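You operate a simulated robot arm through the tools that you are given. There is no shell and no other tool. Be economical: measure what you need, move in short steps, check, and stop when the job is done.

You run a simulated robot arm. Do the job below in one go: nothing can be reset, and whatever is moved stays where it is left.

Task
Open the top desk drawer, put the paperweight from the inside of the top desk drawer on the top of the long table and shut the drawer again. Put the pad on the piano bill. Stack the grey marble column from the top of the long table on top of the pink marble column. Open the drawer with the brass knob, take the reed box with the largest size on its label from the inside of the drawer with the brass knob and put it on the ledge of the bookcase, then shut the drawer. Open the sideboard door under the grinder. Any order will do.

It is judged by the outcome, as a careful person would: the job done as asked, and still so three seconds after it is handed in. It fails if anything else is knocked over, pushed out of place, dropped, spilled or broken.

Robot
A 7-joint arm with a vacuum gripper on a trunk, on a base that drives. Base frame: it is fixed to the floor where the robot stands at the start and does not move with it; the origin is under the middle of the robot, x ahead of it, y to its left, z up. Lengths are in m, angles in degrees, forces in N, time in s.
Its first joint turns from -166.0 to 166.0 degrees. Places, roughly: drawer with the brass knob [-1.2, -0.9, 0.7]; ledge of the bookcase [2, 1.6, 0.8]; pad (7x5x4 cm) [1.6, -0.1, 0.8]; paperweight (7x6x5 cm) [0.9, -0.1, 0.6]; reed box [-1, -0.75, 0.75]; sideboard door under the grinder [1.1, 4, 0.5]; top desk drawer [0.8, -0.2, 0.6]; top of the long table [-0.9, -0.9, 0.8]. Payload 1.06 kg.
Tool frame: the origin (TCP) lies in the middle of the cups' lips, and z points out of the cups. The gripper has 1 cup of 0.024 m across, covering 0.024 by 0.024 m (tool x, y); the bellows give 0.008 m. With the vacuum on, a cup seals on a smooth face that it is pressed against (1 to 4 N); it does not hold porous or soft things. The pull reaches 23 N.
Orientation is that of the tool frame in the base frame, as a unit quaternion [w, x, y, z]. With the cups facing straight down, the tool's x points along the base's -x, its y along +y and its z along -z.

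Tools
- The arm moves only by the tool drive_tool. Its argument "increments" is a list of rows, each a list of 7 numbers: the turn, a rotation vector about the tool's x, y, z in degrees, then the shift along the tool's x, y, z in m, then the vacuum: 1 switches it on, 0 off. In form: [[wx, wy, wz, tx, ty, tz, vacuum], ...]. A call has 1 to 8 rows; each row shifts and turns the commanded pose from where the row before left it, along the tool's axes as they then stand. Each row takes 0.2 s and may step no farther than 0.05 m and 8.6 degrees from the row before; otherwise, or with a gripper value out of range, the whole call is refused. A pose out of reach is approached as far as the arm can. The call stops where the force on the tool passes 40 N (or 10 N more than at its start, if that is more) or the arm is blocked; 0.2 s more then pass. The pull builds up within a second once a cup has sealed. Time passes only in rows, and 0.2 s behind the last, so rows that do not move give it time. The reply holds the time, the measured pose of the TCP, the force on the tool along the base axes and the pull of the vacuum, in the units named above and with some noise, with the torque about the TCP (base axes, N m) and any sound that the robot's microphone picked up, and new pictures: "views" is both (left out), scene, wrist or none.
- Cameras (640 x 400 px; columns grow to the right, rows downward): "scene" is now at [0.1182, 0.1485, 1.4514]; the picture's right is [-0.95, -0.30, 0.00], its down [-0.27, 0.85, -0.44] and it looks along [0.13, -0.42, -0.90] (base axes); focal length 214 px, centre (320, 200). "wrist" rides on the gripper at [0.078, 0.019, -0.096] in the tool frame; the picture's right is [-0.23, 0.97, 0.00], its down [-0.71, -0.17, -0.69] and it looks along [-0.67, -0.16, 0.73] (tool axes); focal length 243 px, centre (320, 200). There is no depth. A picture from a camera that has moved, and an enlarged one, comes with that camera's place and axes in the base frame and with its lens.
- base_move(legs): drives the robot by 1 to 6 legs, each [ahead, left, turn to the left] in m, m and degrees, along the robot's own axes; the way and the turn of a leg run together, so that a leg with both is an arc; at most 1.5 m and 180 degrees a leg. The arm and the cameras ride along, it lands a little off, and it stops where it bumps. It gives what a move gives, and a new picture of the scene camera.
- turn_head(pan, tilt): turns the head with the scene camera to pan (to the left, within 120 degrees either way) and tilt (down, from -29 to 69), counted from straight ahead of the robot. It gives what a move gives, and a new picture of the scene camera.
- zoom(camera, box): a new picture of the part [left, top, right, bottom] of that camera's present view, enlarged. No time passes.
- sign_off(): hands the job in; it is judged then, once.

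Go step by step. Nothing tells you exact positions but the pictures and the camera data: compare them with the known pose of the tool, close in by small moves and look again before you grip or let go. The budget is 196 turns and 260 pictures, counting those below and the enlarged ones. Unless the task says otherwise, let go and move clear before handing in.

The tools are called after "Request:" as name(argument=value, ...) on one line, values as JSON. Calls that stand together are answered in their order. drive_tool: Moves the arm, as the interface text tells. Its arguments: {"type":"object","properties":{"increments":{"type":"array","items":{"type":"array","items":{"type":"number"}}},"views":{"type":"string","enum":["both","scene","wrist","none"]}},"required":["increments"]} The other tools are called the same way: base_move (legs) drives the base; turn_head (pan, tilt) turns the head that bears the scene camera; zoom (camera, box) takes an enlarged picture of a part of a camera's view; sign_off () hands the job in.

At the start:

```text
clock: 0.0
tool_pos: [-0.2372, -0.2627, 1.0998]
tcp_rot: [-0.001, 0.001, 1.0, 0.0]
ft_force: [0.7, -1.0, -0.1]
torque: [0.02, -0.02, 0.02]
pull: 0.1
robot x, y, heading: [-0.0037, 0.0007, -0.0]
head pan, tilt: [-72.5, 63.6]
```

scene: 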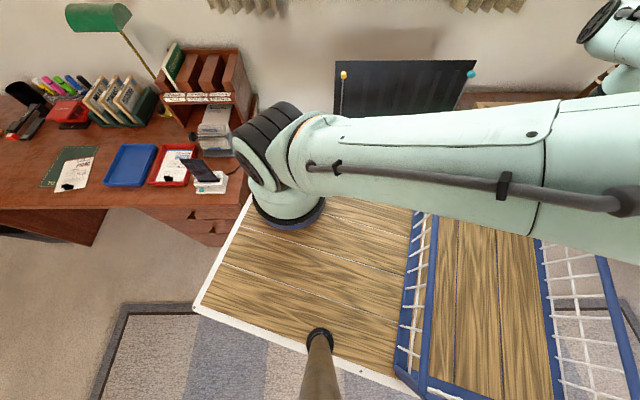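
wrist: 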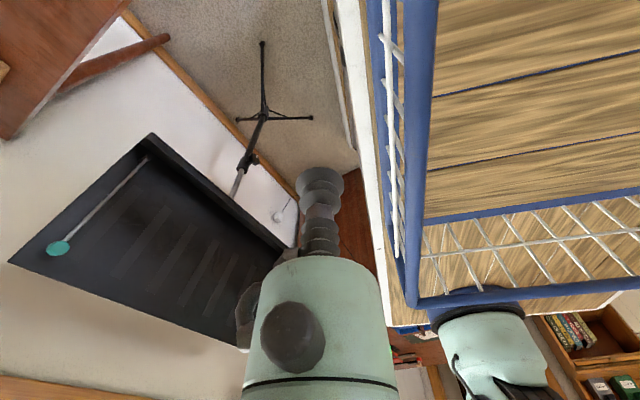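

I see a desk to the robot's front-right and a music stand behind the arm. I'll look around first with the head.

Request:
turn_head(pan=-30, tilt=30)

Request:
turn_head(pan=40, tilt=20)

Request:
turn_head(pan=110, tilt=20)

Request:
turn_head(pan=-118, tilt=25)

```text
clock: 1.1
tool_pos: [-0.2368, -0.2624, 1.1002]
tcp_rot: [-0.001, 0.001, 1.0, 0.0]
ft_force: [-0.3, 0.2, -0.2]
torque: [0.0, -0.01, 0.0]
pull: 0.2
robot x, y, heading: [-0.0006, 0.0036, -0.2]
head pan, tilt: [-30.0, 30.0]
camera scene: at [0.1778, 0.1627, 1.4975], right [-0.5, -0.87, 0.0], down [-0.43, 0.25, -0.87], along [0.75, -0.43, -0.5], focal length 214 px, centre (320, 200)
```

scene: 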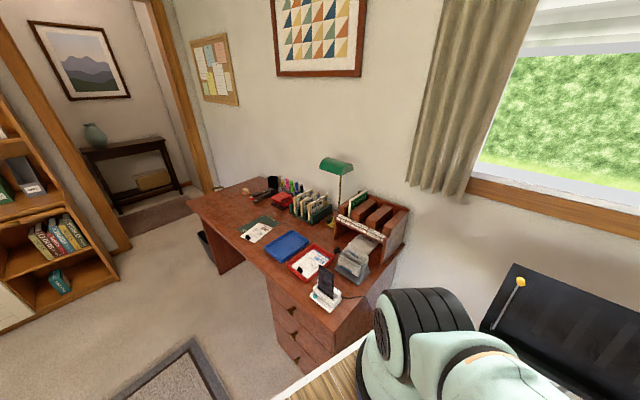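

```text
clock: 2.5
tool_pos: [-0.2373, -0.2632, 1.1025]
tcp_rot: [0.0, 0.001, 1.0, 0.0]
ft_force: [0.6, -0.1, 0.7]
torque: [-0.02, -0.02, 0.02]
pull: 0.0
robot x, y, heading: [0.0014, -0.0002, 0.1]
head pan, tilt: [40.0, 20.0]
camera scene: at [0.1709, 0.2678, 1.5136], right [0.64, -0.77, 0.0], down [-0.26, -0.22, -0.94], along [0.72, 0.6, -0.34], focal length 214 px, centre (320, 200)
```

scene: 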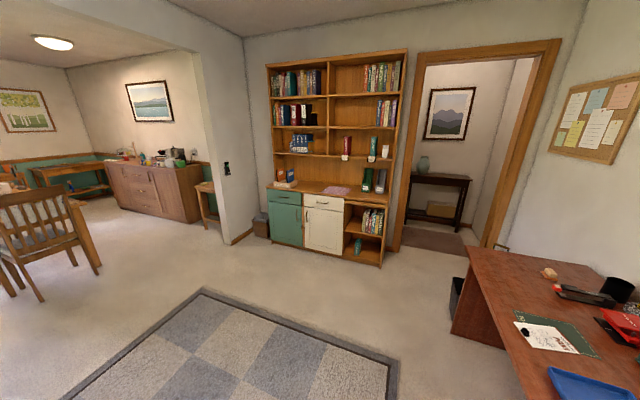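

```text
clock: 3.9
tool_pos: [-0.2371, -0.2617, 1.1012]
tcp_rot: [-0.001, 0.001, 1.0, 0.0]
ft_force: [0.0, 0.3, -0.2]
torque: [0.05, 0.03, 0.05]
pull: 0.1
robot x, y, heading: [-0.0005, -0.001, -0.3]
head pan, tilt: [110.0, 20.0]
camera scene: at [0.0677, 0.2955, 1.5136], right [0.94, 0.34, 0.0], down [0.12, -0.32, -0.94], along [-0.32, 0.88, -0.34], focal length 214 px, centre (320, 200)
```

scene: 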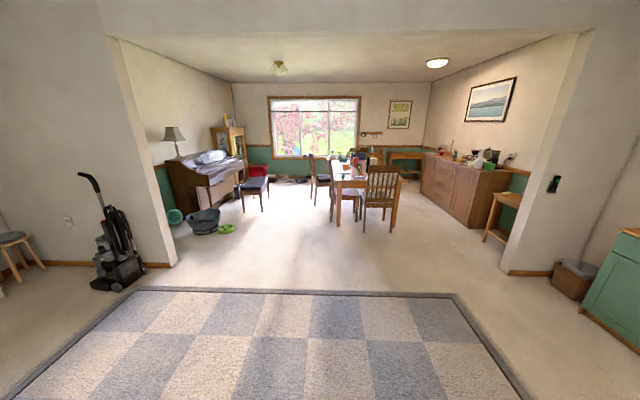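

```text
clock: 7.2
tool_pos: [-0.2365, -0.2624, 1.1023]
tcp_rot: [-0.001, 0.001, 1.0, 0.0]
ft_force: [-0.5, 0.0, -0.3]
torque: [-0.02, -0.01, -0.01]
pull: 0.1
robot x, y, heading: [0.0023, -0.0014, 0.0]
head pan, tilt: [-118.0, 25.0]
camera scene: at [0.0563, 0.1266, 1.5056], right [-0.88, 0.47, 0.0], down [0.2, 0.37, -0.91], along [-0.43, -0.8, -0.42], focal length 214 px, centre (320, 200)
```

scene: 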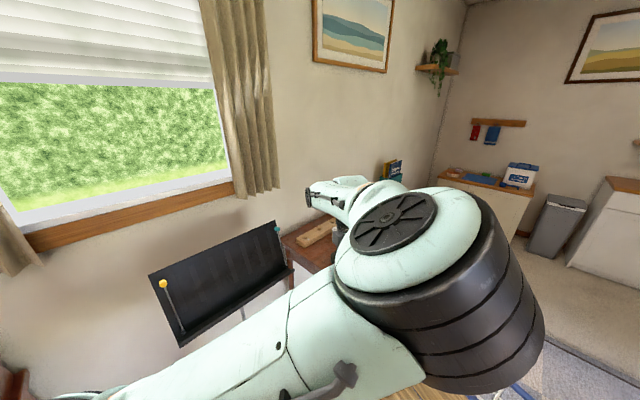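

I'll look straight down ahead to understand what the wooden deck is and how close the desk stands.

Request:
turn_head(pan=0, tilt=60)

Request:
turn_head(pan=-40, tilt=45)

Request:
turn_head(pan=-118, tilt=60)

```text
clock: 9.1
tool_pos: [-0.238, -0.262, 1.1012]
tcp_rot: [-0.002, 0.001, 1.0, 0.0]
ft_force: [0.7, 0.2, -0.1]
torque: [0.0, 0.0, 0.01]
pull: 0.0
robot x, y, heading: [-0.0001, -0.001, 0.1]
head pan, tilt: [0.0, 60.0]
camera scene: at [0.1662, 0.2079, 1.4555], right [0.0, -1.0, 0.0], down [-0.87, 0.0, -0.5], along [0.5, 0.0, -0.87], focal length 214 px, centre (320, 200)
```

scene: 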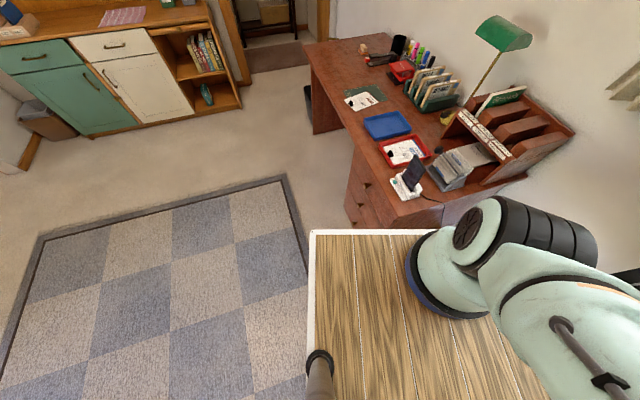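

```text
clock: 10.2
tool_pos: [-0.2378, -0.2622, 1.1005]
tcp_rot: [-0.001, 0.001, 1.0, 0.0]
ft_force: [-0.1, 0.3, -0.1]
torque: [0.02, 0.02, -0.05]
pull: 0.0
robot x, y, heading: [-0.001, -0.0001, -0.3]
head pan, tilt: [-40.0, 45.0]
camera scene: at [0.1618, 0.1558, 1.4749], right [-0.64, -0.77, 0.0], down [-0.54, 0.45, -0.71], along [0.54, -0.45, -0.71], focal length 214 px, centre (320, 200)
```

scene: 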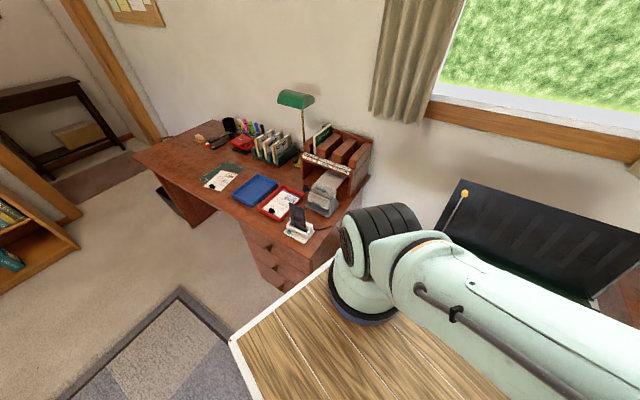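

```text
clock: 11.7
tool_pos: [-0.2379, -0.2629, 1.1018]
tcp_rot: [-0.001, 0.002, 1.0, 0.001]
ft_force: [0.2, 0.4, 0.9]
torque: [0.02, 0.04, 0.02]
pull: 0.1
robot x, y, heading: [-0.0003, -0.0011, 0.1]
head pan, tilt: [-118.0, 60.0]
camera scene: at [0.0683, 0.1491, 1.4555], right [-0.88, 0.47, 0.0], down [0.41, 0.76, -0.5], along [-0.23, -0.44, -0.87], focal length 214 px, centre (320, 200)
```

scene: 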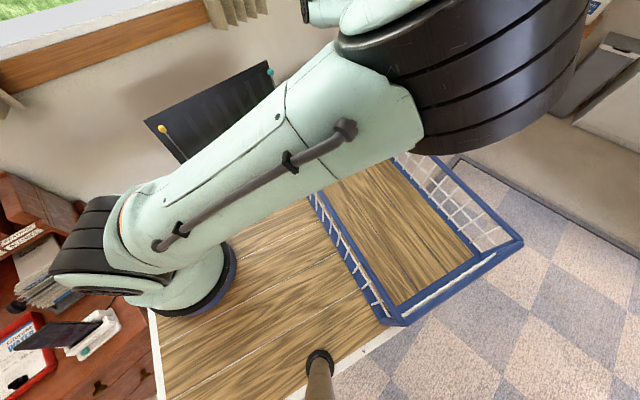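

The deck is the robot's own body top, about 0.9 m high. Now I'll zoom on the desk details.

Request:
turn_head(pan=-25, tilt=45)

Request:
zoom(camera="scene", box=[200, 80, 440, 230])

Request:
zoom(camera="scene", box=[240, 180, 400, 280])

```text
clock: 13.4
tool_pos: [-0.2383, -0.264, 1.1003]
tcp_rot: [-0.001, 0.001, 1.0, 0.0]
ft_force: [0.1, 0.8, -0.3]
torque: [-0.03, 0.0, -0.01]
pull: 0.1
robot x, y, heading: [-0.0016, -0.0028, 0.0]
head pan, tilt: [-25.0, 45.0]
camera scene: at [0.1732, 0.1736, 1.475], right [-0.42, -0.91, 0.0], down [-0.64, 0.3, -0.71], along [0.64, -0.3, -0.71], focal length 214 px, centre (320, 200)
```

scene: 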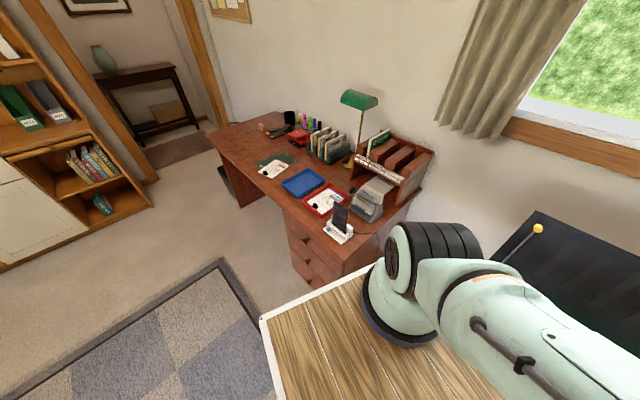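

```text
2.67 times, centred on (320, 155) of scene
camera zoom: at [0.1732, 0.1736, 1.475], right [-0.42, -0.91, 0.0], down [-0.64, 0.3, -0.71], along [0.64, -0.3, -0.71], focal length 572 px, centre (320, 320)
```

zoom: 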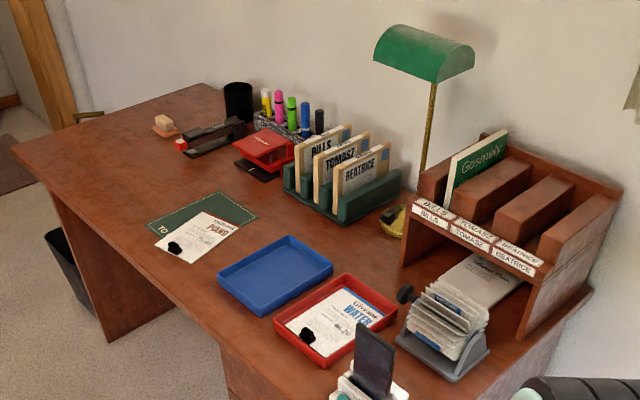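

```text
4.00 times, centred on (320, 230) of scene
camera zoom: at [0.1732, 0.1736, 1.475], right [-0.42, -0.91, 0.0], down [-0.64, 0.3, -0.71], along [0.64, -0.3, -0.71], focal length 858 px, centre (320, 80)
```

zoom: 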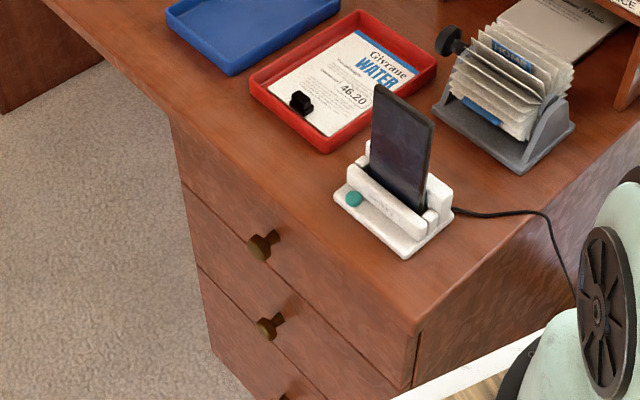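

The desk has the pad at about (1.6,-0.06), the PIANO bill at about (1.16,-0.02) and the top drawer knob at about (0.70,0). Next I'll back away to the left and turn to view the long table.

Request:
base_move(legs=[[0, 0.7, 0], [0, 0, -120]])

Request:
turn_head(pan=0, tilt=25)

```text
clock: 22.2
tool_pos: [-0.1109, 1.0371, 1.1016]
tcp_rot: [0.0, 0.865, 0.502, 0.0]
ft_force: [0.9, -0.1, 0.2]
torque: [0.01, -0.02, -0.01]
pull: 0.0
robot x, y, heading: [0.0013, 0.7017, -119.5]
head pan, tilt: [-25.0, 45.0]
camera scene: at [0.0653, 0.4606, 1.475], right [-0.58, 0.82, 0.0], down [0.58, 0.41, -0.71], along [-0.58, -0.41, -0.71], focal length 214 px, centre (320, 200)
```

scene: 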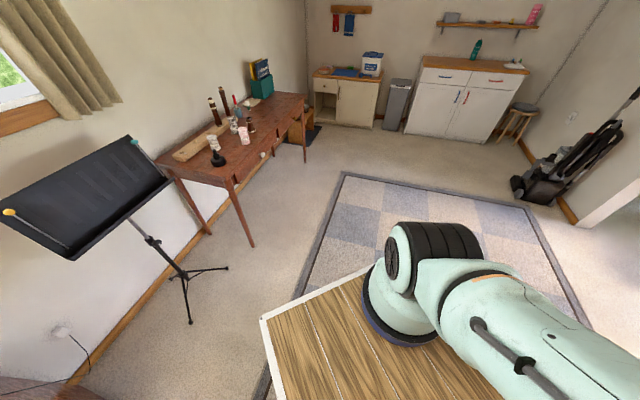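

```text
clock: 23.1
tool_pos: [-0.1113, 1.0367, 1.1018]
tcp_rot: [0.0, 0.865, 0.502, 0.001]
ft_force: [-0.2, -0.4, -0.4]
torque: [0.01, 0.0, 0.02]
pull: 0.0
robot x, y, heading: [0.0011, 0.6981, -120.1]
head pan, tilt: [0.0, 25.0]
camera scene: at [0.086, 0.4276, 1.5055], right [-0.87, 0.5, 0.0], down [0.21, 0.37, -0.91], along [-0.45, -0.79, -0.42], focal length 214 px, centre (320, 200)
```

scene: 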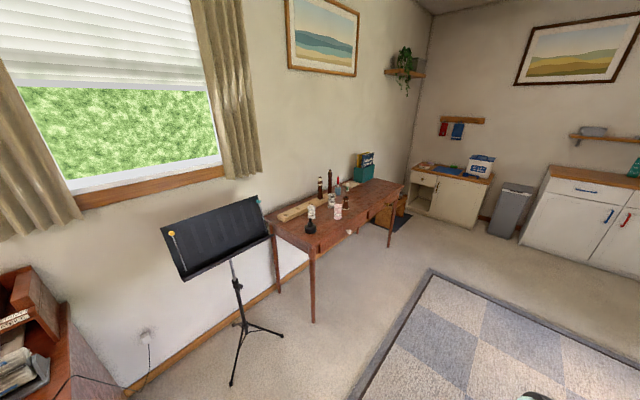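

The long table is ahead with the music stand beside it. I'll zoom on it.

Request:
zoom(camera="scene", box=[260, 140, 420, 240])

Request:
zoom(camera="scene", box=[290, 160, 370, 210])

```text
4.00 times, centred on (340, 190) of scene
camera zoom: at [0.086, 0.4276, 1.5055], right [-0.87, 0.5, 0.0], down [0.21, 0.37, -0.91], along [-0.45, -0.79, -0.42], focal length 858 px, centre (240, 240)
```

zoom: 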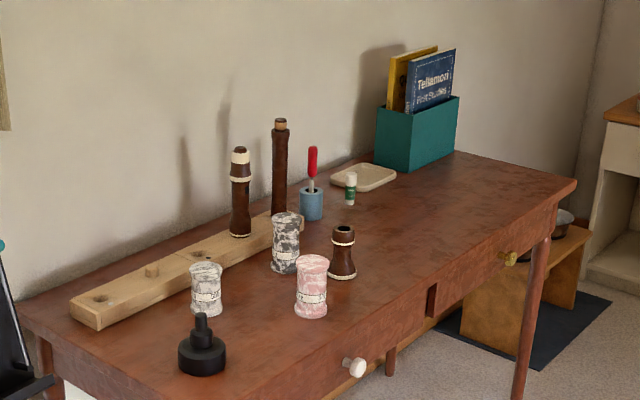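

```text
8.00 times, centred on (330, 185) of scene
camera zoom: at [0.086, 0.4276, 1.5055], right [-0.87, 0.5, 0.0], down [0.21, 0.37, -0.91], along [-0.45, -0.79, -0.42], focal length 1716 px, centre (240, 320)
```

zoom: 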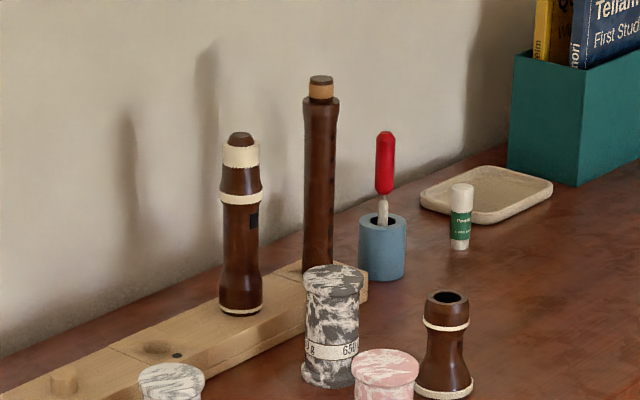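

The grey (dark) column, pink column and brass-knob drawer are all clear, and room furniture runs at about 17.5° to the base frame. I'll start at the desk: drive in front of the drawer at heading -72.5.

Request:
base_move(legs=[[0, 0, 47.5], [0.08, 0.46, 0]])

Request:
turn_head(pan=0, tilt=50)

Request:
drive_tool(increments=[[0, 0, 0, 0, -0.05, 0, 0], [0, 0, 0, -0.02, -0.045, 0, 0], [0, 0, 0, -0.04, -0.03, 0, 0], [0, 0, 0, -0.05, 0, 0, 0], [0, 0, 0, -0.05, 0, 0, 0], [0, 0, 0, -0.05, 0, 0, 0], [0, 0, 0, -0.05, 0, 0, 0], [0, 0, 0, -0.05, 0, 0, 0]], views="scene")

```text
clock: 28.1
tool_pos: [0.1416, 0.9119, 1.1014]
tcp_rot: [-0.001, 0.584, 0.812, 0.001]
ft_force: [0.1, -0.2, 0.5]
torque: [-0.01, 0.03, 0.0]
pull: 0.1
robot x, y, heading: [0.4658, 0.7694, -71.2]
head pan, tilt: [0.0, 25.0]
camera scene: at [0.7253, 0.6529, 1.5056], right [-0.95, -0.32, 0.0], down [-0.13, 0.4, -0.91], along [0.29, -0.86, -0.42], focal length 214 px, centre (320, 200)
```

scene: 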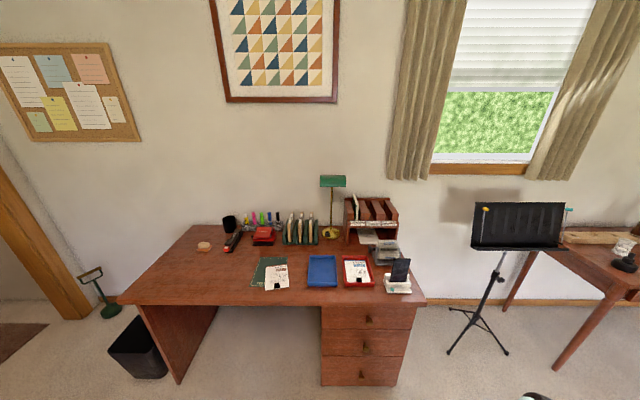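

```text
clock: 29.0
tool_pos: [0.1414, 0.9121, 1.1017]
tcp_rot: [0.0, 0.584, 0.811, 0.001]
ft_force: [-0.2, 0.2, -0.4]
torque: [-0.02, 0.04, -0.04]
pull: 0.2
robot x, y, heading: [0.4624, 0.7657, -71.5]
head pan, tilt: [0.0, 50.0]
camera scene: at [0.7204, 0.6672, 1.4681], right [-0.95, -0.32, 0.0], down [-0.24, 0.73, -0.64], along [0.2, -0.61, -0.77], focal length 214 px, centre (320, 200)
```

scene: 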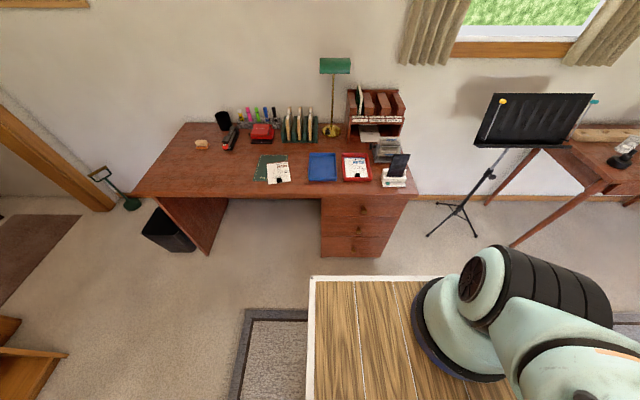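

```text
clock: 30.8
tool_pos: [0.1224, 0.5785, 1.101]
tcp_rot: [0.0, 0.585, 0.811, -0.001]
ft_force: [0.1, 0.5, -0.1]
torque: [0.01, 0.01, -0.03]
pull: 0.1
robot x, y, heading: [0.4626, 0.771, -71.7]
head pan, tilt: [0.0, 50.0]
camera scene: at [0.7203, 0.6677, 1.4681], right [-0.95, -0.32, 0.0], down [-0.24, 0.73, -0.64], along [0.2, -0.61, -0.77], focal length 214 px, centre (320, 200)
```

scene: 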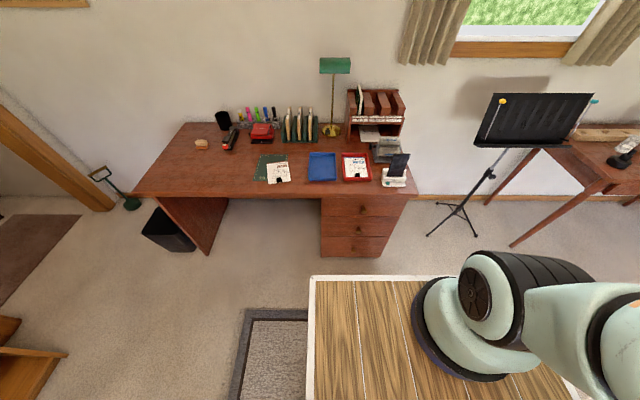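

The knob is at about (0.723,-0.009,0.627) and the desk top at z≈0.73. I'll bring the arm to the front of the robot.

Request:
drive_tool(increments=[[0, 0, 0, -0.05, 0, 0, 0], [0, 0, 0, -0.05, 0, 0, 0], [0, 0, 0, -0.05, 0, 0, 0], [0, 0, 0, -0.05, 0, 0, 0], [0, 0, 0, -0.05, 0, 0, 0], [0, 0, 0, -0.035, 0.035, 0, 0], [0, 0, 0, -0.035, 0.035, 0, 0], [0, 0, 0, -0.035, 0.035, 0, 0]], views="none")

Request:
drive_tool(increments=[[0, 0, 0, 0, 0.05, 0, 0], [0, 0, 0, 0, 0.05, 0, 0], [0, 0, 0, 0, 0.05, 0, 0], [0, 0, 0, 0, 0.05, 0, 0], [0, -8, 0, 0, 0, 0, 0], [0, -8, 0, 0, 0, 0, 0], [0, -8, 0, 0, 0, 0, 0], [0, -8, 0, 0, 0, 0, 0]], views="both")

```text
clock: 32.6
tool_pos: [0.3353, 0.2736, 1.0985]
tcp_rot: [0.0, 0.584, 0.812, 0.001]
ft_force: [-1.4, 0.4, -0.3]
torque: [-0.11, -0.1, 0.0]
pull: 0.0
robot x, y, heading: [0.4659, 0.7728, -71.4]
head pan, tilt: [0.0, 50.0]
```

```text
clock: 34.4
tool_pos: [0.4905, 0.2938, 1.1376]
tcp_rot: [0.084, 0.582, 0.806, -0.061]
ft_force: [-0.4, 0.8, -0.4]
torque: [-0.03, 0.04, 0.0]
pull: 0.0
out of reach, approached as far as the arm can: row 1, 3, 4, 5, 6, 7, 8
robot x, y, heading: [0.4671, 0.7708, -71.8]
head pan, tilt: [0.0, 50.0]
camera scene: at [0.7203, 0.667, 1.468], right [-0.95, -0.32, 0.0], down [-0.24, 0.73, -0.64], along [0.2, -0.61, -0.77], focal length 214 px, centre (320, 200)
camera wrist: at [0.4785, 0.3903, 1.2146], right [0.99, 0.09, 0.05], down [0.01, -0.58, 0.82], along [0.1, -0.81, -0.58], focal length 243 px, centre (320, 200)
```

scene: 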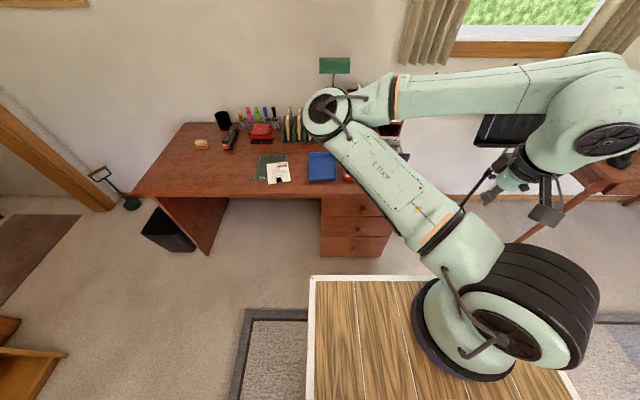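
wrist: 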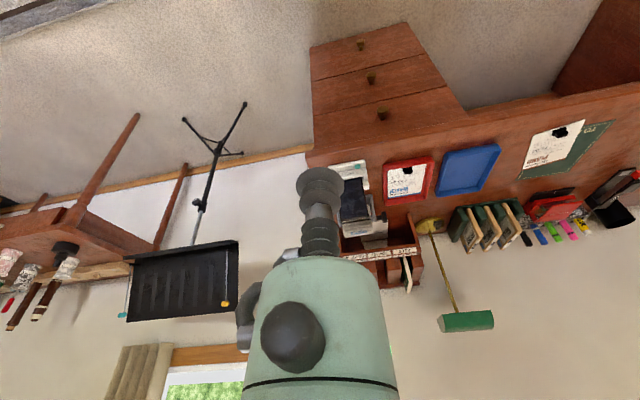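

The tool is too close to the arm's own base for tilting. I'll push it farther forward and see how it follows.

Request:
drive_tool(increments=[[0, 0, 0, -0.0424, 0, 0.0265, 0], [0, 0, 0, -0.0424, 0, 0.0265, 0], [0, 0, 0, -0.0424, 0, 0.0265, 0], [0, 0, 0, -0.0424, 0, 0.0265, 0], [0, 0, 0, -0.0424, 0, 0.0265, 0], [0, 0, 0, 0, 0, 0, 0]], views="scene")

```text
clock: 35.8
tool_pos: [0.5664, 0.0699, 1.0511]
tcp_rot: [0.084, 0.582, 0.807, -0.061]
ft_force: [0.3, -0.2, 0.3]
torque: [0.0, -0.02, 0.0]
pull: 0.0
robot x, y, heading: [0.4663, 0.7711, -71.4]
head pan, tilt: [0.0, 50.0]
camera scene: at [0.7205, 0.6674, 1.4681], right [-0.95, -0.32, 0.0], down [-0.24, 0.73, -0.64], along [0.2, -0.61, -0.77], focal length 214 px, centre (320, 200)
```

scene: 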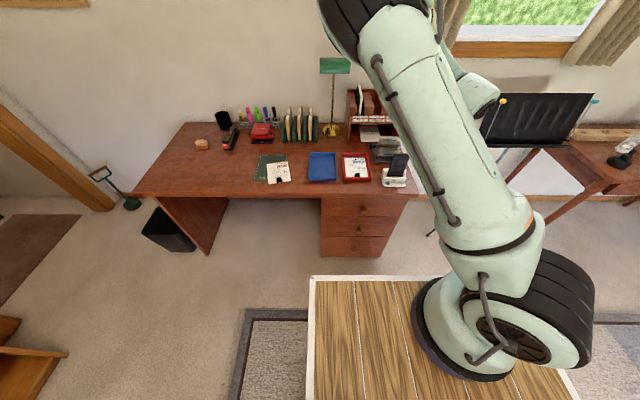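

The arm is now well in front. I'll rotate the tool to horizontal, facing the drawer.

Request:
drive_tool(increments=[[0, -8.5, 0, 0, 0, 0, 0], [0, -8.5, 0, 0, 0, 0, 0], [0, -8.5, 0, 0, 0, 0, 0], [0, -8.5, 0, 0, 0, 0, 0], [0, -8.5, 0, 0, 0, 0, 0], [0, -8.5, 0, 0, 0, 0, 0], [0, -8.5, 0, 0, 0, 0, 0], [0, -8.5, 0, 0, 0, 0, 0]], views="none")

Request:
drive_tool(increments=[[0, -8.5, 0, 0, 0, 0, 0], [0, -1.8, 0, 0, 0, 0, 0], [0, 0, 0, 0, 0, -0.05, 0], [0, 0, 0, 0, 0, -0.05, 0], [0, 0, 0, 0, 0, -0.05, 0]], views="both")

```text
clock: 37.6
tool_pos: [0.5641, 0.0587, 1.0454]
tcp_rot: [0.466, 0.481, 0.664, -0.333]
ft_force: [-0.3, 0.2, 0.2]
torque: [0.0, 0.03, 0.03]
pull: 0.0
out of reach, approached as far as the arm can: row 7, 8
robot x, y, heading: [0.4675, 0.7721, -71.5]
head pan, tilt: [0.0, 50.0]
```

```text
clock: 38.8
tool_pos: [0.5324, 0.0657, 1.1048]
tcp_rot: [0.472, 0.476, 0.66, -0.339]
ft_force: [-1.3, -0.3, 0.3]
torque: [-0.02, -0.01, 0.04]
pull: 0.2
out of reach, approached as far as the arm can: row 1, 3, 4, 5
robot x, y, heading: [0.4679, 0.7711, -71.3]
head pan, tilt: [0.0, 50.0]
camera scene: at [0.7198, 0.6663, 1.4681], right [-0.95, -0.32, 0.0], down [-0.24, 0.73, -0.64], along [0.2, -0.61, -0.77], focal length 214 px, centre (320, 200)
camera wrist: at [0.5142, 0.1802, 1.0619], right [0.94, 0.24, 0.23], down [-0.3, 0.34, 0.89], along [0.13, -0.91, 0.39], focal length 243 px, centre (320, 200)
```

scene: 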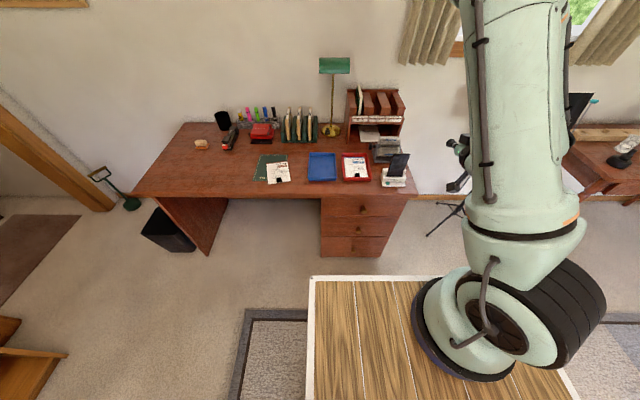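
wrist: 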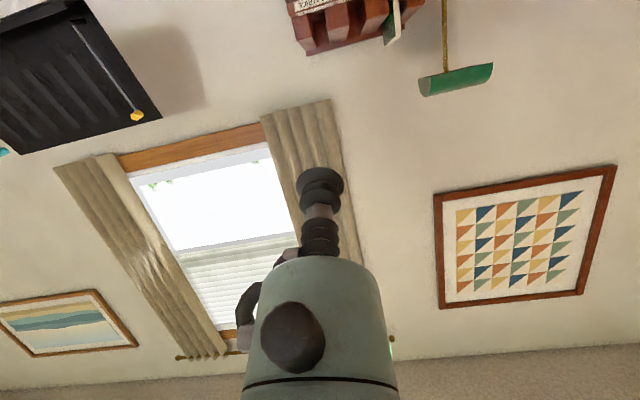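

Wrist limits block a horizontal tool this close, so I'll back the base 0.22 m and work at longer reach.

Request:
base_move(legs=[[-0.22, 0, -1]])

Request:
drive_tool(increments=[[0, 0, 0, 0.034, 0, 0.032, 0], [0, 0, 0, 0.034, 0, 0.032, 0], [0, 0, 0, 0.034, 0, 0.032, 0], [0, 0, 0, 0.034, 0, 0.032, 0], [0, 0, 0, 0.05, 0, 0, 0], [0, 0, 0, 0.05, 0, 0, 0], [0, 0, 0, 0.05, 0, 0, 0], [0, 0, 0, 0.03, 0, 0, 0]], views="both")

```text
clock: 40.5
tool_pos: [0.4534, 0.2778, 1.1059]
tcp_rot: [0.47, 0.481, 0.656, -0.342]
ft_force: [0.1, 0.0, 0.2]
torque: [0.01, 0.01, -0.01]
pull: 0.1
robot x, y, heading: [0.3954, 0.9823, -72.3]
head pan, tilt: [0.0, 50.0]
camera scene: at [0.6494, 0.8756, 1.4681], right [-0.95, -0.3, 0.0], down [-0.23, 0.73, -0.64], along [0.19, -0.61, -0.77], focal length 214 px, centre (320, 200)
```

scene: 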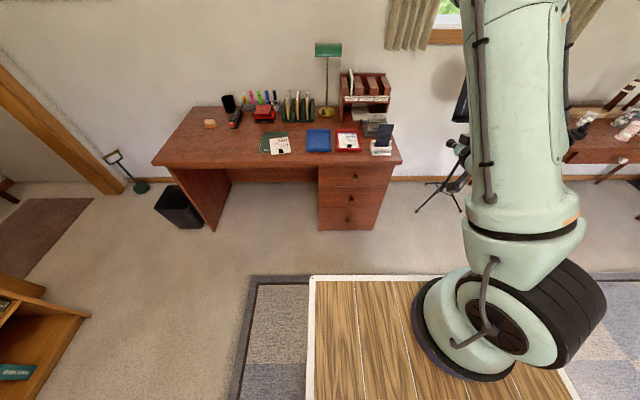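

```text
clock: 42.3
tool_pos: [0.447, 0.2283, 0.8864]
tcp_rot: [0.466, 0.481, 0.666, -0.329]
ft_force: [0.6, 0.6, 0.1]
torque: [-0.01, -0.03, -0.04]
pull: 0.0
out of reach, approached as far as the arm can: row 5, 6, 7, 8
robot x, y, heading: [0.3952, 0.9816, -72.7]
head pan, tilt: [0.0, 50.0]
camera scene: at [0.6494, 0.8755, 1.468], right [-0.95, -0.3, 0.0], down [-0.23, 0.73, -0.64], along [0.19, -0.61, -0.77], focal length 214 px, centre (320, 200)
camera wrist: at [0.429, 0.345, 0.8448], right [0.94, 0.23, 0.23], down [-0.3, 0.32, 0.9], along [0.14, -0.92, 0.37], focal length 243 px, centre (320, 200)
```

scene: 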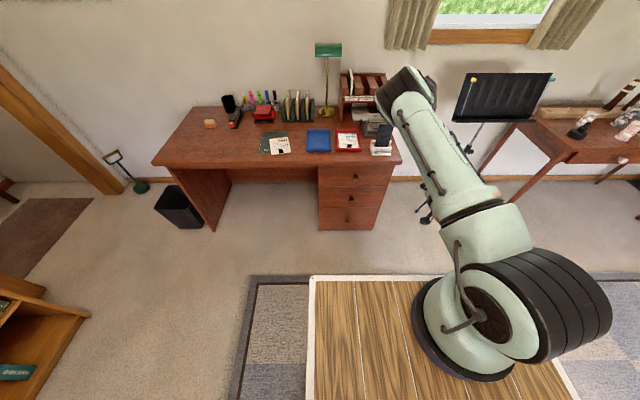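
wrist: 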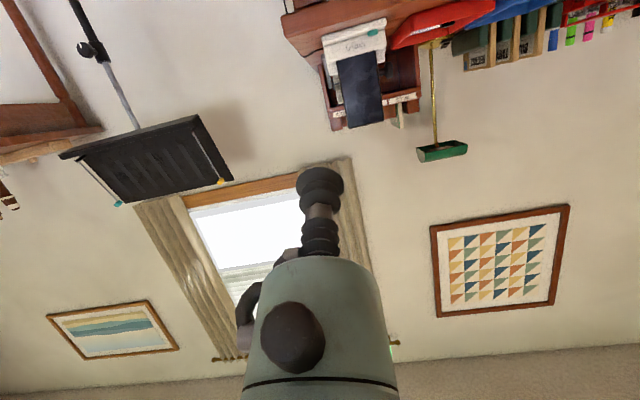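

Still limited; extending forward should relieve the wrist. I'll go forward and down, then tilt the rest.

Request:
drive_tool(increments=[[0, 0, 0, 0.0146, 0, 0.0478, 0], [0, 0, 0, 0.0146, 0, 0.0478, 0], [0, 0, 0, 0.0146, 0, 0.0478, 0], [0, 0, 0, 0.0146, 0, 0.0478, 0], [0, -7, 0, 0, 0, 0, 0], [0, -7, 0, 0, 0, 0, 0], [0, -6, 0, 0, 0, 0, 0]], views="both")

```text
clock: 43.9
tool_pos: [0.4527, 0.1619, 0.9713]
tcp_rot: [0.534, 0.44, 0.62, -0.37]
ft_force: [-0.3, -0.1, -0.3]
torque: [-0.01, 0.01, -0.01]
pull: 0.0
out of reach, approached as far as the arm can: row 1, 2, 3, 4, 5, 6, 7
robot x, y, heading: [0.3945, 0.9823, -72.5]
head pan, tilt: [0.0, 50.0]
camera scene: at [0.6494, 0.8754, 1.468], right [-0.95, -0.3, 0.0], down [-0.23, 0.73, -0.64], along [0.19, -0.61, -0.77], focal length 214 px, centre (320, 200)
camera wrist: at [0.4346, 0.2677, 0.9094], right [0.92, 0.29, 0.24], down [-0.36, 0.47, 0.81], along [0.12, -0.83, 0.54], focal length 243 px, centre (320, 200)
```

scene: 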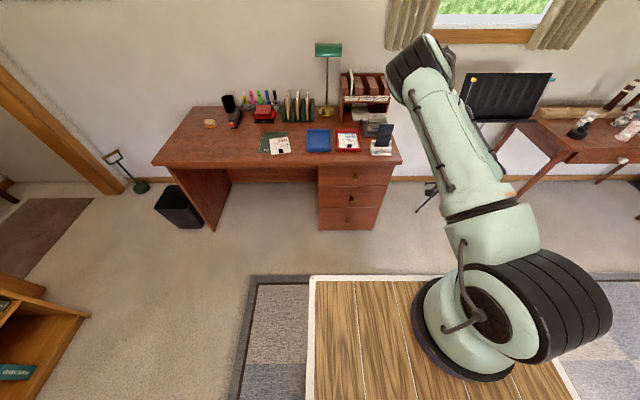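
wrist: 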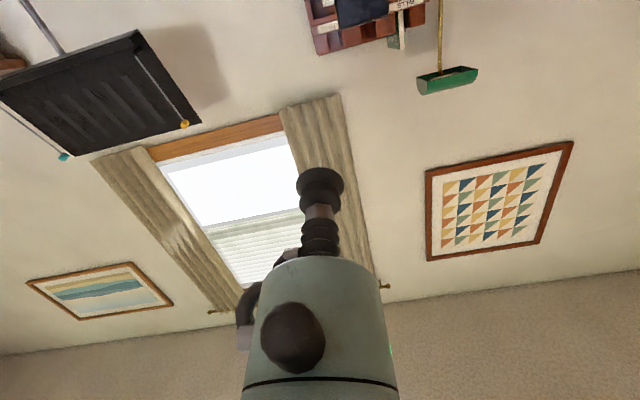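

This arm has Panda-like wrist limits: a forward-horizontal tool can't go low straight ahead, but it can off to the side. I'll restore tool-down, swing the arm to the right, and stand the robot to the left of the drawer.

Request:
drive_tool(increments=[[0, 8.5, 0, 0, 0, 0, 0], [0, 8.5, 0, 0, 0, 0, 0], [0, 8.5, 0, 0, 0, 0, 0], [0, 8.5, 0, 0, 0, 0, 0], [0, 8.5, 0, 0, 0, 0, 0], [0, 8.5, 0, 0, 0, 0, 0], [0, 8.5, 0, 0, 0, 0, 0], [0, 8.5, 0, 0, 0, 0, 0]], views="none")

Request:
drive_tool(increments=[[0, 8.5, 0, 0, 0, 0, 0], [0, 4, 0, 0, 0, 0, 0], [0, 0, 0, 0, -0.05, 0, 0], [0, 0, 0, 0, -0.05, 0, 0], [0, 0, 0, 0.03, -0.04, 0, 0], [0, 0, 0, 0.03, -0.04, 0, 0], [0, 0, 0, 0.04, -0.03, 0, 0], [0, 0, 0, 0.05, 0, 0, 0]], views="scene")

```text
clock: 45.7
tool_pos: [0.4518, 0.1612, 0.9712]
tcp_rot: [0.102, 0.577, 0.807, -0.069]
ft_force: [-0.4, -0.8, 0.0]
torque: [0.0, 0.02, 0.01]
pull: 0.0
robot x, y, heading: [0.3938, 0.9758, -72.4]
head pan, tilt: [0.0, 50.0]
```

```text
clock: 47.5
tool_pos: [0.2796, 0.2187, 0.968]
tcp_rot: [0.015, 0.581, 0.814, -0.006]
ft_force: [0.0, 0.2, -0.4]
torque: [0.0, 0.0, 0.0]
pull: 0.0
out of reach, approached as far as the arm can: row 6, 7
robot x, y, heading: [0.3957, 0.9833, -72.8]
head pan, tilt: [0.0, 50.0]
camera scene: at [0.6495, 0.8753, 1.468], right [-0.95, -0.3, 0.0], down [-0.23, 0.73, -0.64], along [0.19, -0.61, -0.77], focal length 214 px, centre (320, 200)
```

scene: 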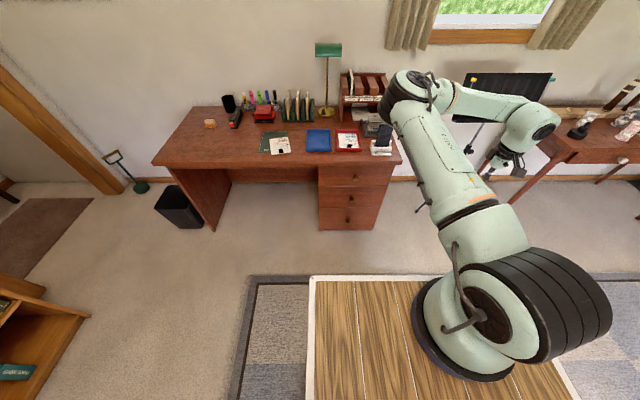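

Request:
drive_tool(increments=[[0, 0, 0, 0, -0.05, 0, 0], [0, 0, 0, 0, -0.05, 0, 0], [0, 0, 0, 0, -0.05, 0, 0], [0, 0, 0, 0.02, -0.045, 0, 0], [0, 0, 0, 0.05, 0, 0, 0], [0, 0, 0, 0.05, 0, 0, 0], [0, 0, 0, 0.05, 0, 0, 0], [0, 0, 0, 0.05, 0, 0, 0]], views="scene")

```text
clock: 49.3
tool_pos: [0.2498, 0.3615, 0.9843]
tcp_rot: [0.014, 0.582, 0.813, -0.006]
ft_force: [0.0, -0.3, -0.3]
torque: [0.01, 0.0, -0.03]
pull: 0.1
out of reach, approached as far as the arm can: row 1, 2, 3, 4, 6, 7, 8
robot x, y, heading: [0.3946, 0.9818, -72.9]
head pan, tilt: [0.0, 50.0]
camera scene: at [0.6493, 0.8754, 1.4681], right [-0.95, -0.3, 0.0], down [-0.23, 0.73, -0.64], along [0.19, -0.61, -0.77], focal length 214 px, centre (320, 200)
```

scene: 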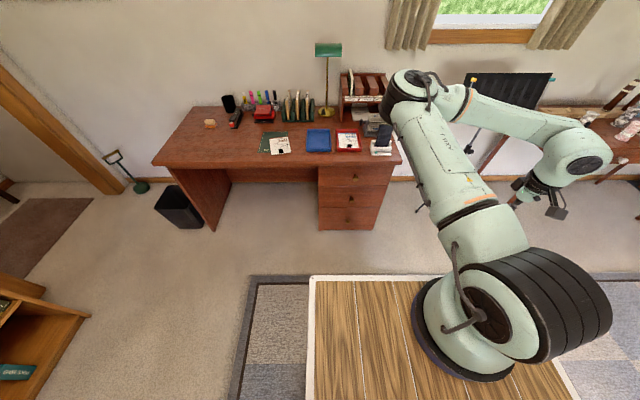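

The wrist seems at a spin limit; I'll yaw the tool clockwise while moving right.

Request:
drive_tool(increments=[[0, 0, 8.5, 0, 0, 0, 0], [0, 0, 8.5, 0, 0, 0, 0], [0, 0, 8.5, 0, 0, 0, 0], [0, 0, 8.5, 0, 0, 0, 0], [0, 0, 8.5, 0, 0, 0, 0], [0, 0, 8.5, 0, 0, 0, 0], [0, 0, 0, -0.04, 0, 0, 0], [0, 0, 0, -0.04, 0, 0, 0]], views="scene")

```text
clock: 51.1
tool_pos: [0.2546, 0.2776, 1.0043]
tcp_rot: [0.015, 0.875, 0.484, 0.0]
ft_force: [0.0, 0.5, 0.2]
torque: [-0.02, -0.03, 0.01]
pull: 0.1
out of reach, approached as far as the arm can: row 7, 8
robot x, y, heading: [0.3953, 0.9876, -72.6]
head pan, tilt: [0.0, 50.0]
camera scene: at [0.649, 0.8759, 1.4681], right [-0.95, -0.3, 0.0], down [-0.23, 0.73, -0.64], along [0.19, -0.61, -0.77], focal length 214 px, centre (320, 200)
```

scene: 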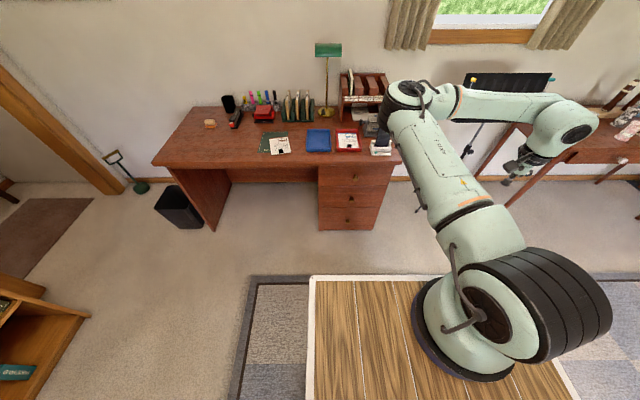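

Request:
drive_tool(increments=[[0, 0, 0, -0.05, 0, 0, 0], [0, 0, 0, -0.05, 0, 0, 0], [0, 0, 0, -0.05, 0, 0, 0], [0, 0, 0, -0.05, 0, 0, 0], [0, 0, 0, -0.05, 0, 0, 0], [0, 0, 0, -0.05, 0, 0, 0], [0, 0, 0, 0, 0, 0, 0]], views="scene")

```text
clock: 52.7
tool_pos: [0.2757, 0.2092, 1.032]
tcp_rot: [0.015, 0.875, 0.484, 0.001]
ft_force: [0.8, 0.3, 0.1]
torque: [-0.01, -0.01, 0.02]
pull: 0.2
out of reach, approached as far as the arm can: row 1, 2, 3, 4, 5, 6
robot x, y, heading: [0.3958, 0.9844, -72.4]
head pan, tilt: [0.0, 50.0]
camera scene: at [0.6494, 0.8755, 1.4681], right [-0.95, -0.3, 0.0], down [-0.23, 0.73, -0.64], along [0.19, -0.61, -0.77], focal length 214 px, centre (320, 200)
```

scene: 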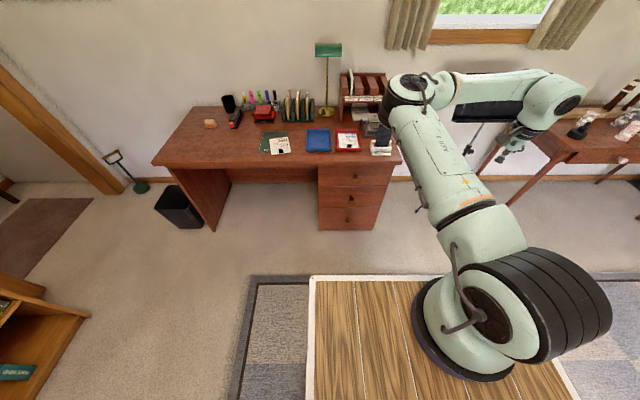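

The arm's upper link won't swing right, so I'll rather keep the arm in front and have the robot stand beside the desk's right end (near its start pose), pointing the tool sideways. First restore the arm to front.

Request:
drive_tool(increments=[[0, 0, -8.5, 0, 0, 0, 0], [0, 0, -8.5, 0, 0, 0, 0], [0, 0, -8.5, 0, 0, 0, 0], [0, 0, -8.5, 0, 0, 0, 0], [0, 0, -8.5, 0, 0, 0, 0], [0, 0, -8.5, 0, 0, 0, 0], [0, 0, 0, 0, 0.05, 0, 0], [0, 0, 0, 0, 0.05, 0, 0]], views="none")

Request:
drive_tool(increments=[[0, 0, 0, 0, 0.05, 0, 0], [0, 0, 0, 0, 0.05, 0, 0], [0, 0, 0, -0.03, 0.04, 0, 0], [0, 0, 0, -0.03, 0.04, 0, 0], [0, 0, 0, -0.03, 0.04, 0, 0], [0, 0, 0, -0.03, 0, 0, 0], [0, 0, 0, 0, 0, 0, 0]], views="scene")

```text
clock: 54.5
tool_pos: [0.3658, 0.2418, 1.0335]
tcp_rot: [0.014, 0.581, 0.813, -0.005]
ft_force: [-0.4, 0.4, 0.6]
torque: [0.03, 0.0, -0.04]
pull: 0.0
robot x, y, heading: [0.3963, 0.9801, -72.8]
head pan, tilt: [0.0, 50.0]
```

```text
clock: 56.1
tool_pos: [0.6144, 0.1978, 1.0376]
tcp_rot: [0.015, 0.581, 0.814, -0.004]
ft_force: [-0.7, 0.2, 0.8]
torque: [0.03, 0.0, -0.01]
pull: 0.1
robot x, y, heading: [0.3954, 0.9828, -72.5]
head pan, tilt: [0.0, 50.0]
camera scene: at [0.6495, 0.8757, 1.468], right [-0.95, -0.3, 0.0], down [-0.23, 0.73, -0.64], along [0.19, -0.61, -0.77], focal length 214 px, centre (320, 200)
```

scene: 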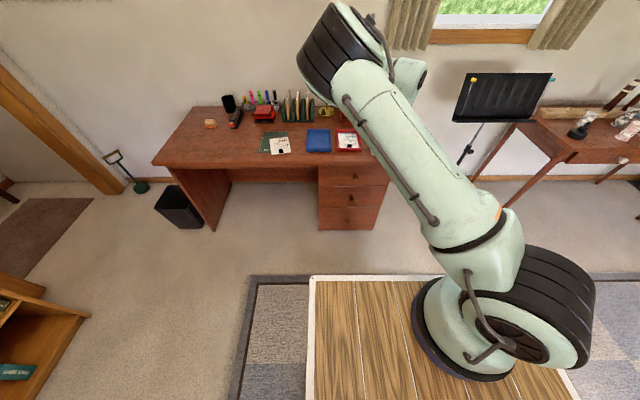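

The arm moves freely in front/left. Now turn the robot parallel to the desk and drive to stand off its right end.

Request:
base_move(legs=[[0, 0, 90], [-0.785, 0, 0], [0, -0.8, 0]])

Request:
turn_head(pan=-35, tilt=45)

```text
clock: 68.0
tool_pos: [0.6876, 0.2095, 1.0381]
tcp_rot: [0.014, -0.174, 0.985, 0.007]
ft_force: [0.3, -0.9, -0.5]
torque: [-0.02, -0.01, 0.03]
pull: 0.1
robot x, y, heading: [-0.0905, -0.0201, 18.7]
head pan, tilt: [0.0, 50.0]
camera scene: at [0.0066, 0.2301, 1.468], right [0.32, -0.95, 0.0], down [-0.73, -0.24, -0.64], along [0.61, 0.2, -0.77], focal length 214 px, centre (320, 200)
```

scene: 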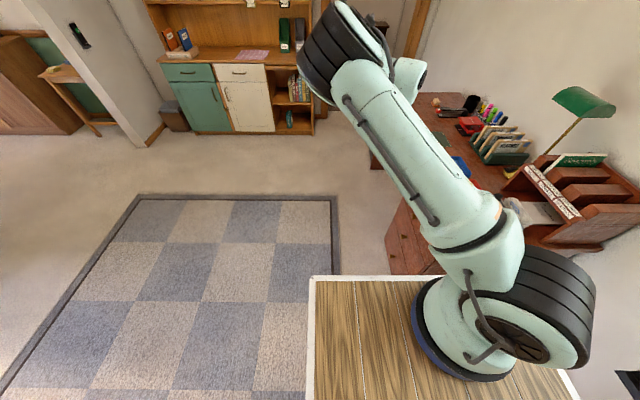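

```text
clock: 69.0
tool_pos: [0.6874, 0.2086, 1.0363]
tcp_rot: [0.014, -0.174, 0.985, 0.006]
ft_force: [0.7, -0.2, 0.4]
torque: [0.0, 0.0, 0.01]
pull: 0.0
robot x, y, heading: [-0.0974, -0.0233, 18.6]
head pan, tilt: [-35.0, 45.0]
camera scene: at [0.0116, 0.1826, 1.4749], right [-0.28, -0.96, 0.0], down [-0.68, 0.2, -0.71], along [0.68, -0.2, -0.71], focal length 214 px, centre (320, 200)
```

scene: 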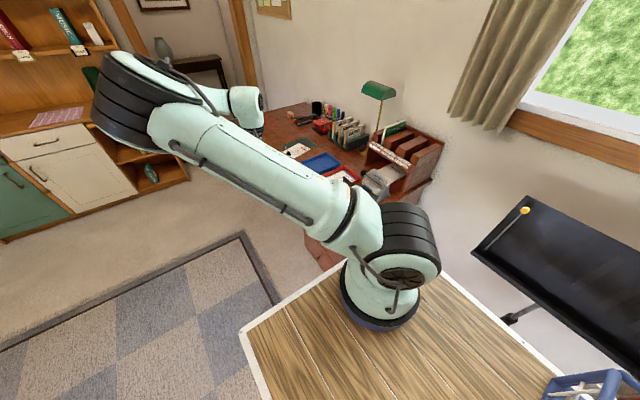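

Robot stands right. Now tilt the tool toward the desk (about tool x).

Request:
drive_tool(increments=[[8.5, 0, 0, 0, 0, 0, 0], [8.5, 0, 0, 0, 0, 0, 0], [8.5, 0, 0, 0, 0, 0, 0], [8.5, 0, 0, 0, 0, 0, 0], [8.5, 0, 0, 0, 0, 0, 0], [8.5, 0, 0, 0, 0, 0, 0], [8.5, 0, 0, 0, 0, 0, 0], [8.5, 0, 0, 0, 0, 0, 0]], views="none")

Request:
drive_tool(increments=[[8.5, 0, 0, 0, 0, 0, 0], [8.5, 0, 0, 0, 0, 0, 0], [5, 0, 0, 0, 0, 0, 0], [0, 0, 0, 0, 0.05, 0, 0], [0, 0, 0, 0, 0.05, 0, 0], [0, 0, 0, 0, 0.05, 0, 0], [0, 0, 0, 0, 0.05, 0, 0]], views="both")

```text
clock: 70.8
tool_pos: [0.6875, 0.2098, 1.0387]
tcp_rot: [0.109, -0.136, 0.819, -0.546]
ft_force: [-0.6, 0.3, 0.3]
torque: [0.0, 0.01, 0.01]
pull: 0.1
robot x, y, heading: [-0.093, -0.0196, 18.6]
head pan, tilt: [-35.0, 45.0]
```

```text
clock: 72.4
tool_pos: [0.6814, 0.1961, 0.8998]
tcp_rot: [0.133, -0.112, 0.702, -0.691]
ft_force: [-1.3, -0.6, -0.3]
torque: [0.02, 0.0, 0.02]
pull: 0.0
out of reach, approached as far as the arm can: row 6, 7
robot x, y, heading: [-0.0895, -0.0237, 18.5]
head pan, tilt: [-35.0, 45.0]
camera scene: at [0.0116, 0.1826, 1.4749], right [-0.28, -0.96, 0.0], down [-0.68, 0.2, -0.71], along [0.68, -0.2, -0.71], focal length 214 px, centre (320, 200)
camera wrist: at [0.5762, 0.2583, 0.8799], right [0.24, 0.1, -0.96], down [0.43, 0.88, 0.2], along [0.87, -0.46, 0.17], focal length 243 px, centre (320, 200)
```

scene: 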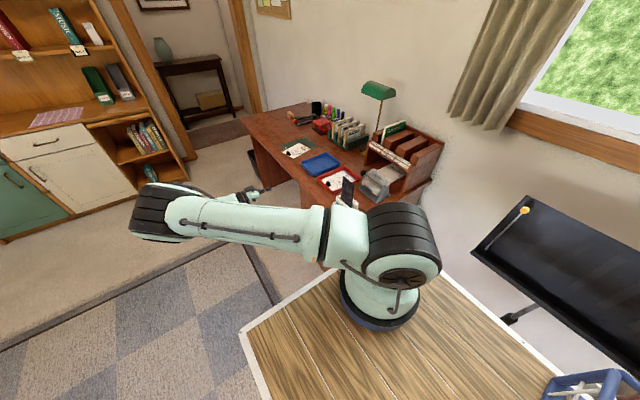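
wrist: 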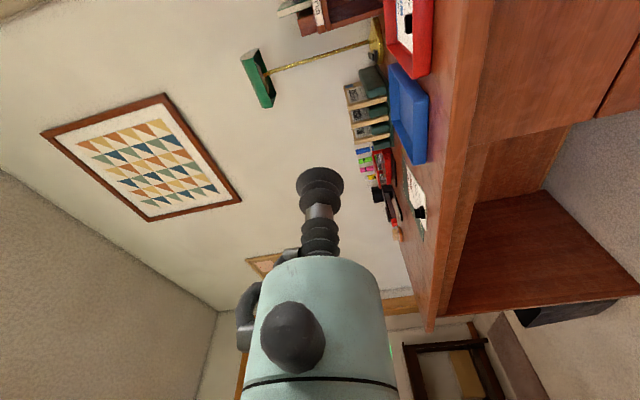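

Elbow gets stuck low because the wrist straightens. I'll undo, and instead pre-bend the wrist backward, then yaw it toward the desk.

Request:
drive_tool(increments=[[0, 0, 0, 0, -0.05, 0, 0], [0, 0, 0, 0, -0.05, 0, 0], [-8.5, 0, 0, 0, 0, 0, 0], [-8.5, 0, 0, 0, 0, 0, 0], [-8.5, 0, 0, 0, 0, 0, 0], [-8.5, 0, 0, 0, 0, 0, 0], [-8.5, 0, 0, 0, 0, 0, 0], [-8.5, 0, 0, 0, 0, 0, 0]], views="none")

Request:
drive_tool(increments=[[-8.5, 0, 0, 0, 0, 0, 0], [-8.5, 0, 0, 0, 0, 0, 0], [-8.5, 0, 0, 0, 0, 0, 0], [-8.5, 0, 0, 0, 0, 0, 0], [-5, 0, 0, 0, 0, 0, 0], [0, 0, 0, -0.05, 0, 0, 0], [0, 0, 0, -0.05, 0, 0, 0], [0, 0, 0, -0.05, 0, 0, 0]], views="scene")

```text
clock: 74.2
tool_pos: [0.6772, 0.1962, 1.0024]
tcp_rot: [0.071, -0.159, 0.931, -0.321]
ft_force: [0.2, -0.8, 0.5]
torque: [-0.02, 0.0, 0.01]
pull: 0.1
robot x, y, heading: [-0.0935, -0.024, 18.5]
head pan, tilt: [-35.0, 45.0]
```

```text
clock: 76.0
tool_pos: [0.8178, 0.2465, 1.0086]
tcp_rot: [0.014, -0.174, 0.985, 0.007]
ft_force: [0.1, 1.3, 0.7]
torque: [-0.01, -0.03, -0.02]
pull: 0.1
robot x, y, heading: [-0.0954, -0.0244, 18.5]
head pan, tilt: [-35.0, 45.0]
camera scene: at [0.0109, 0.1826, 1.475], right [-0.28, -0.96, 0.0], down [-0.68, 0.2, -0.71], along [0.68, -0.2, -0.71], focal length 214 px, centre (320, 200)
```

scene: 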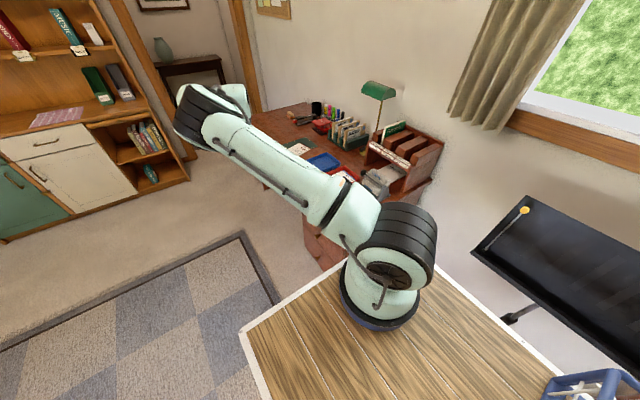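

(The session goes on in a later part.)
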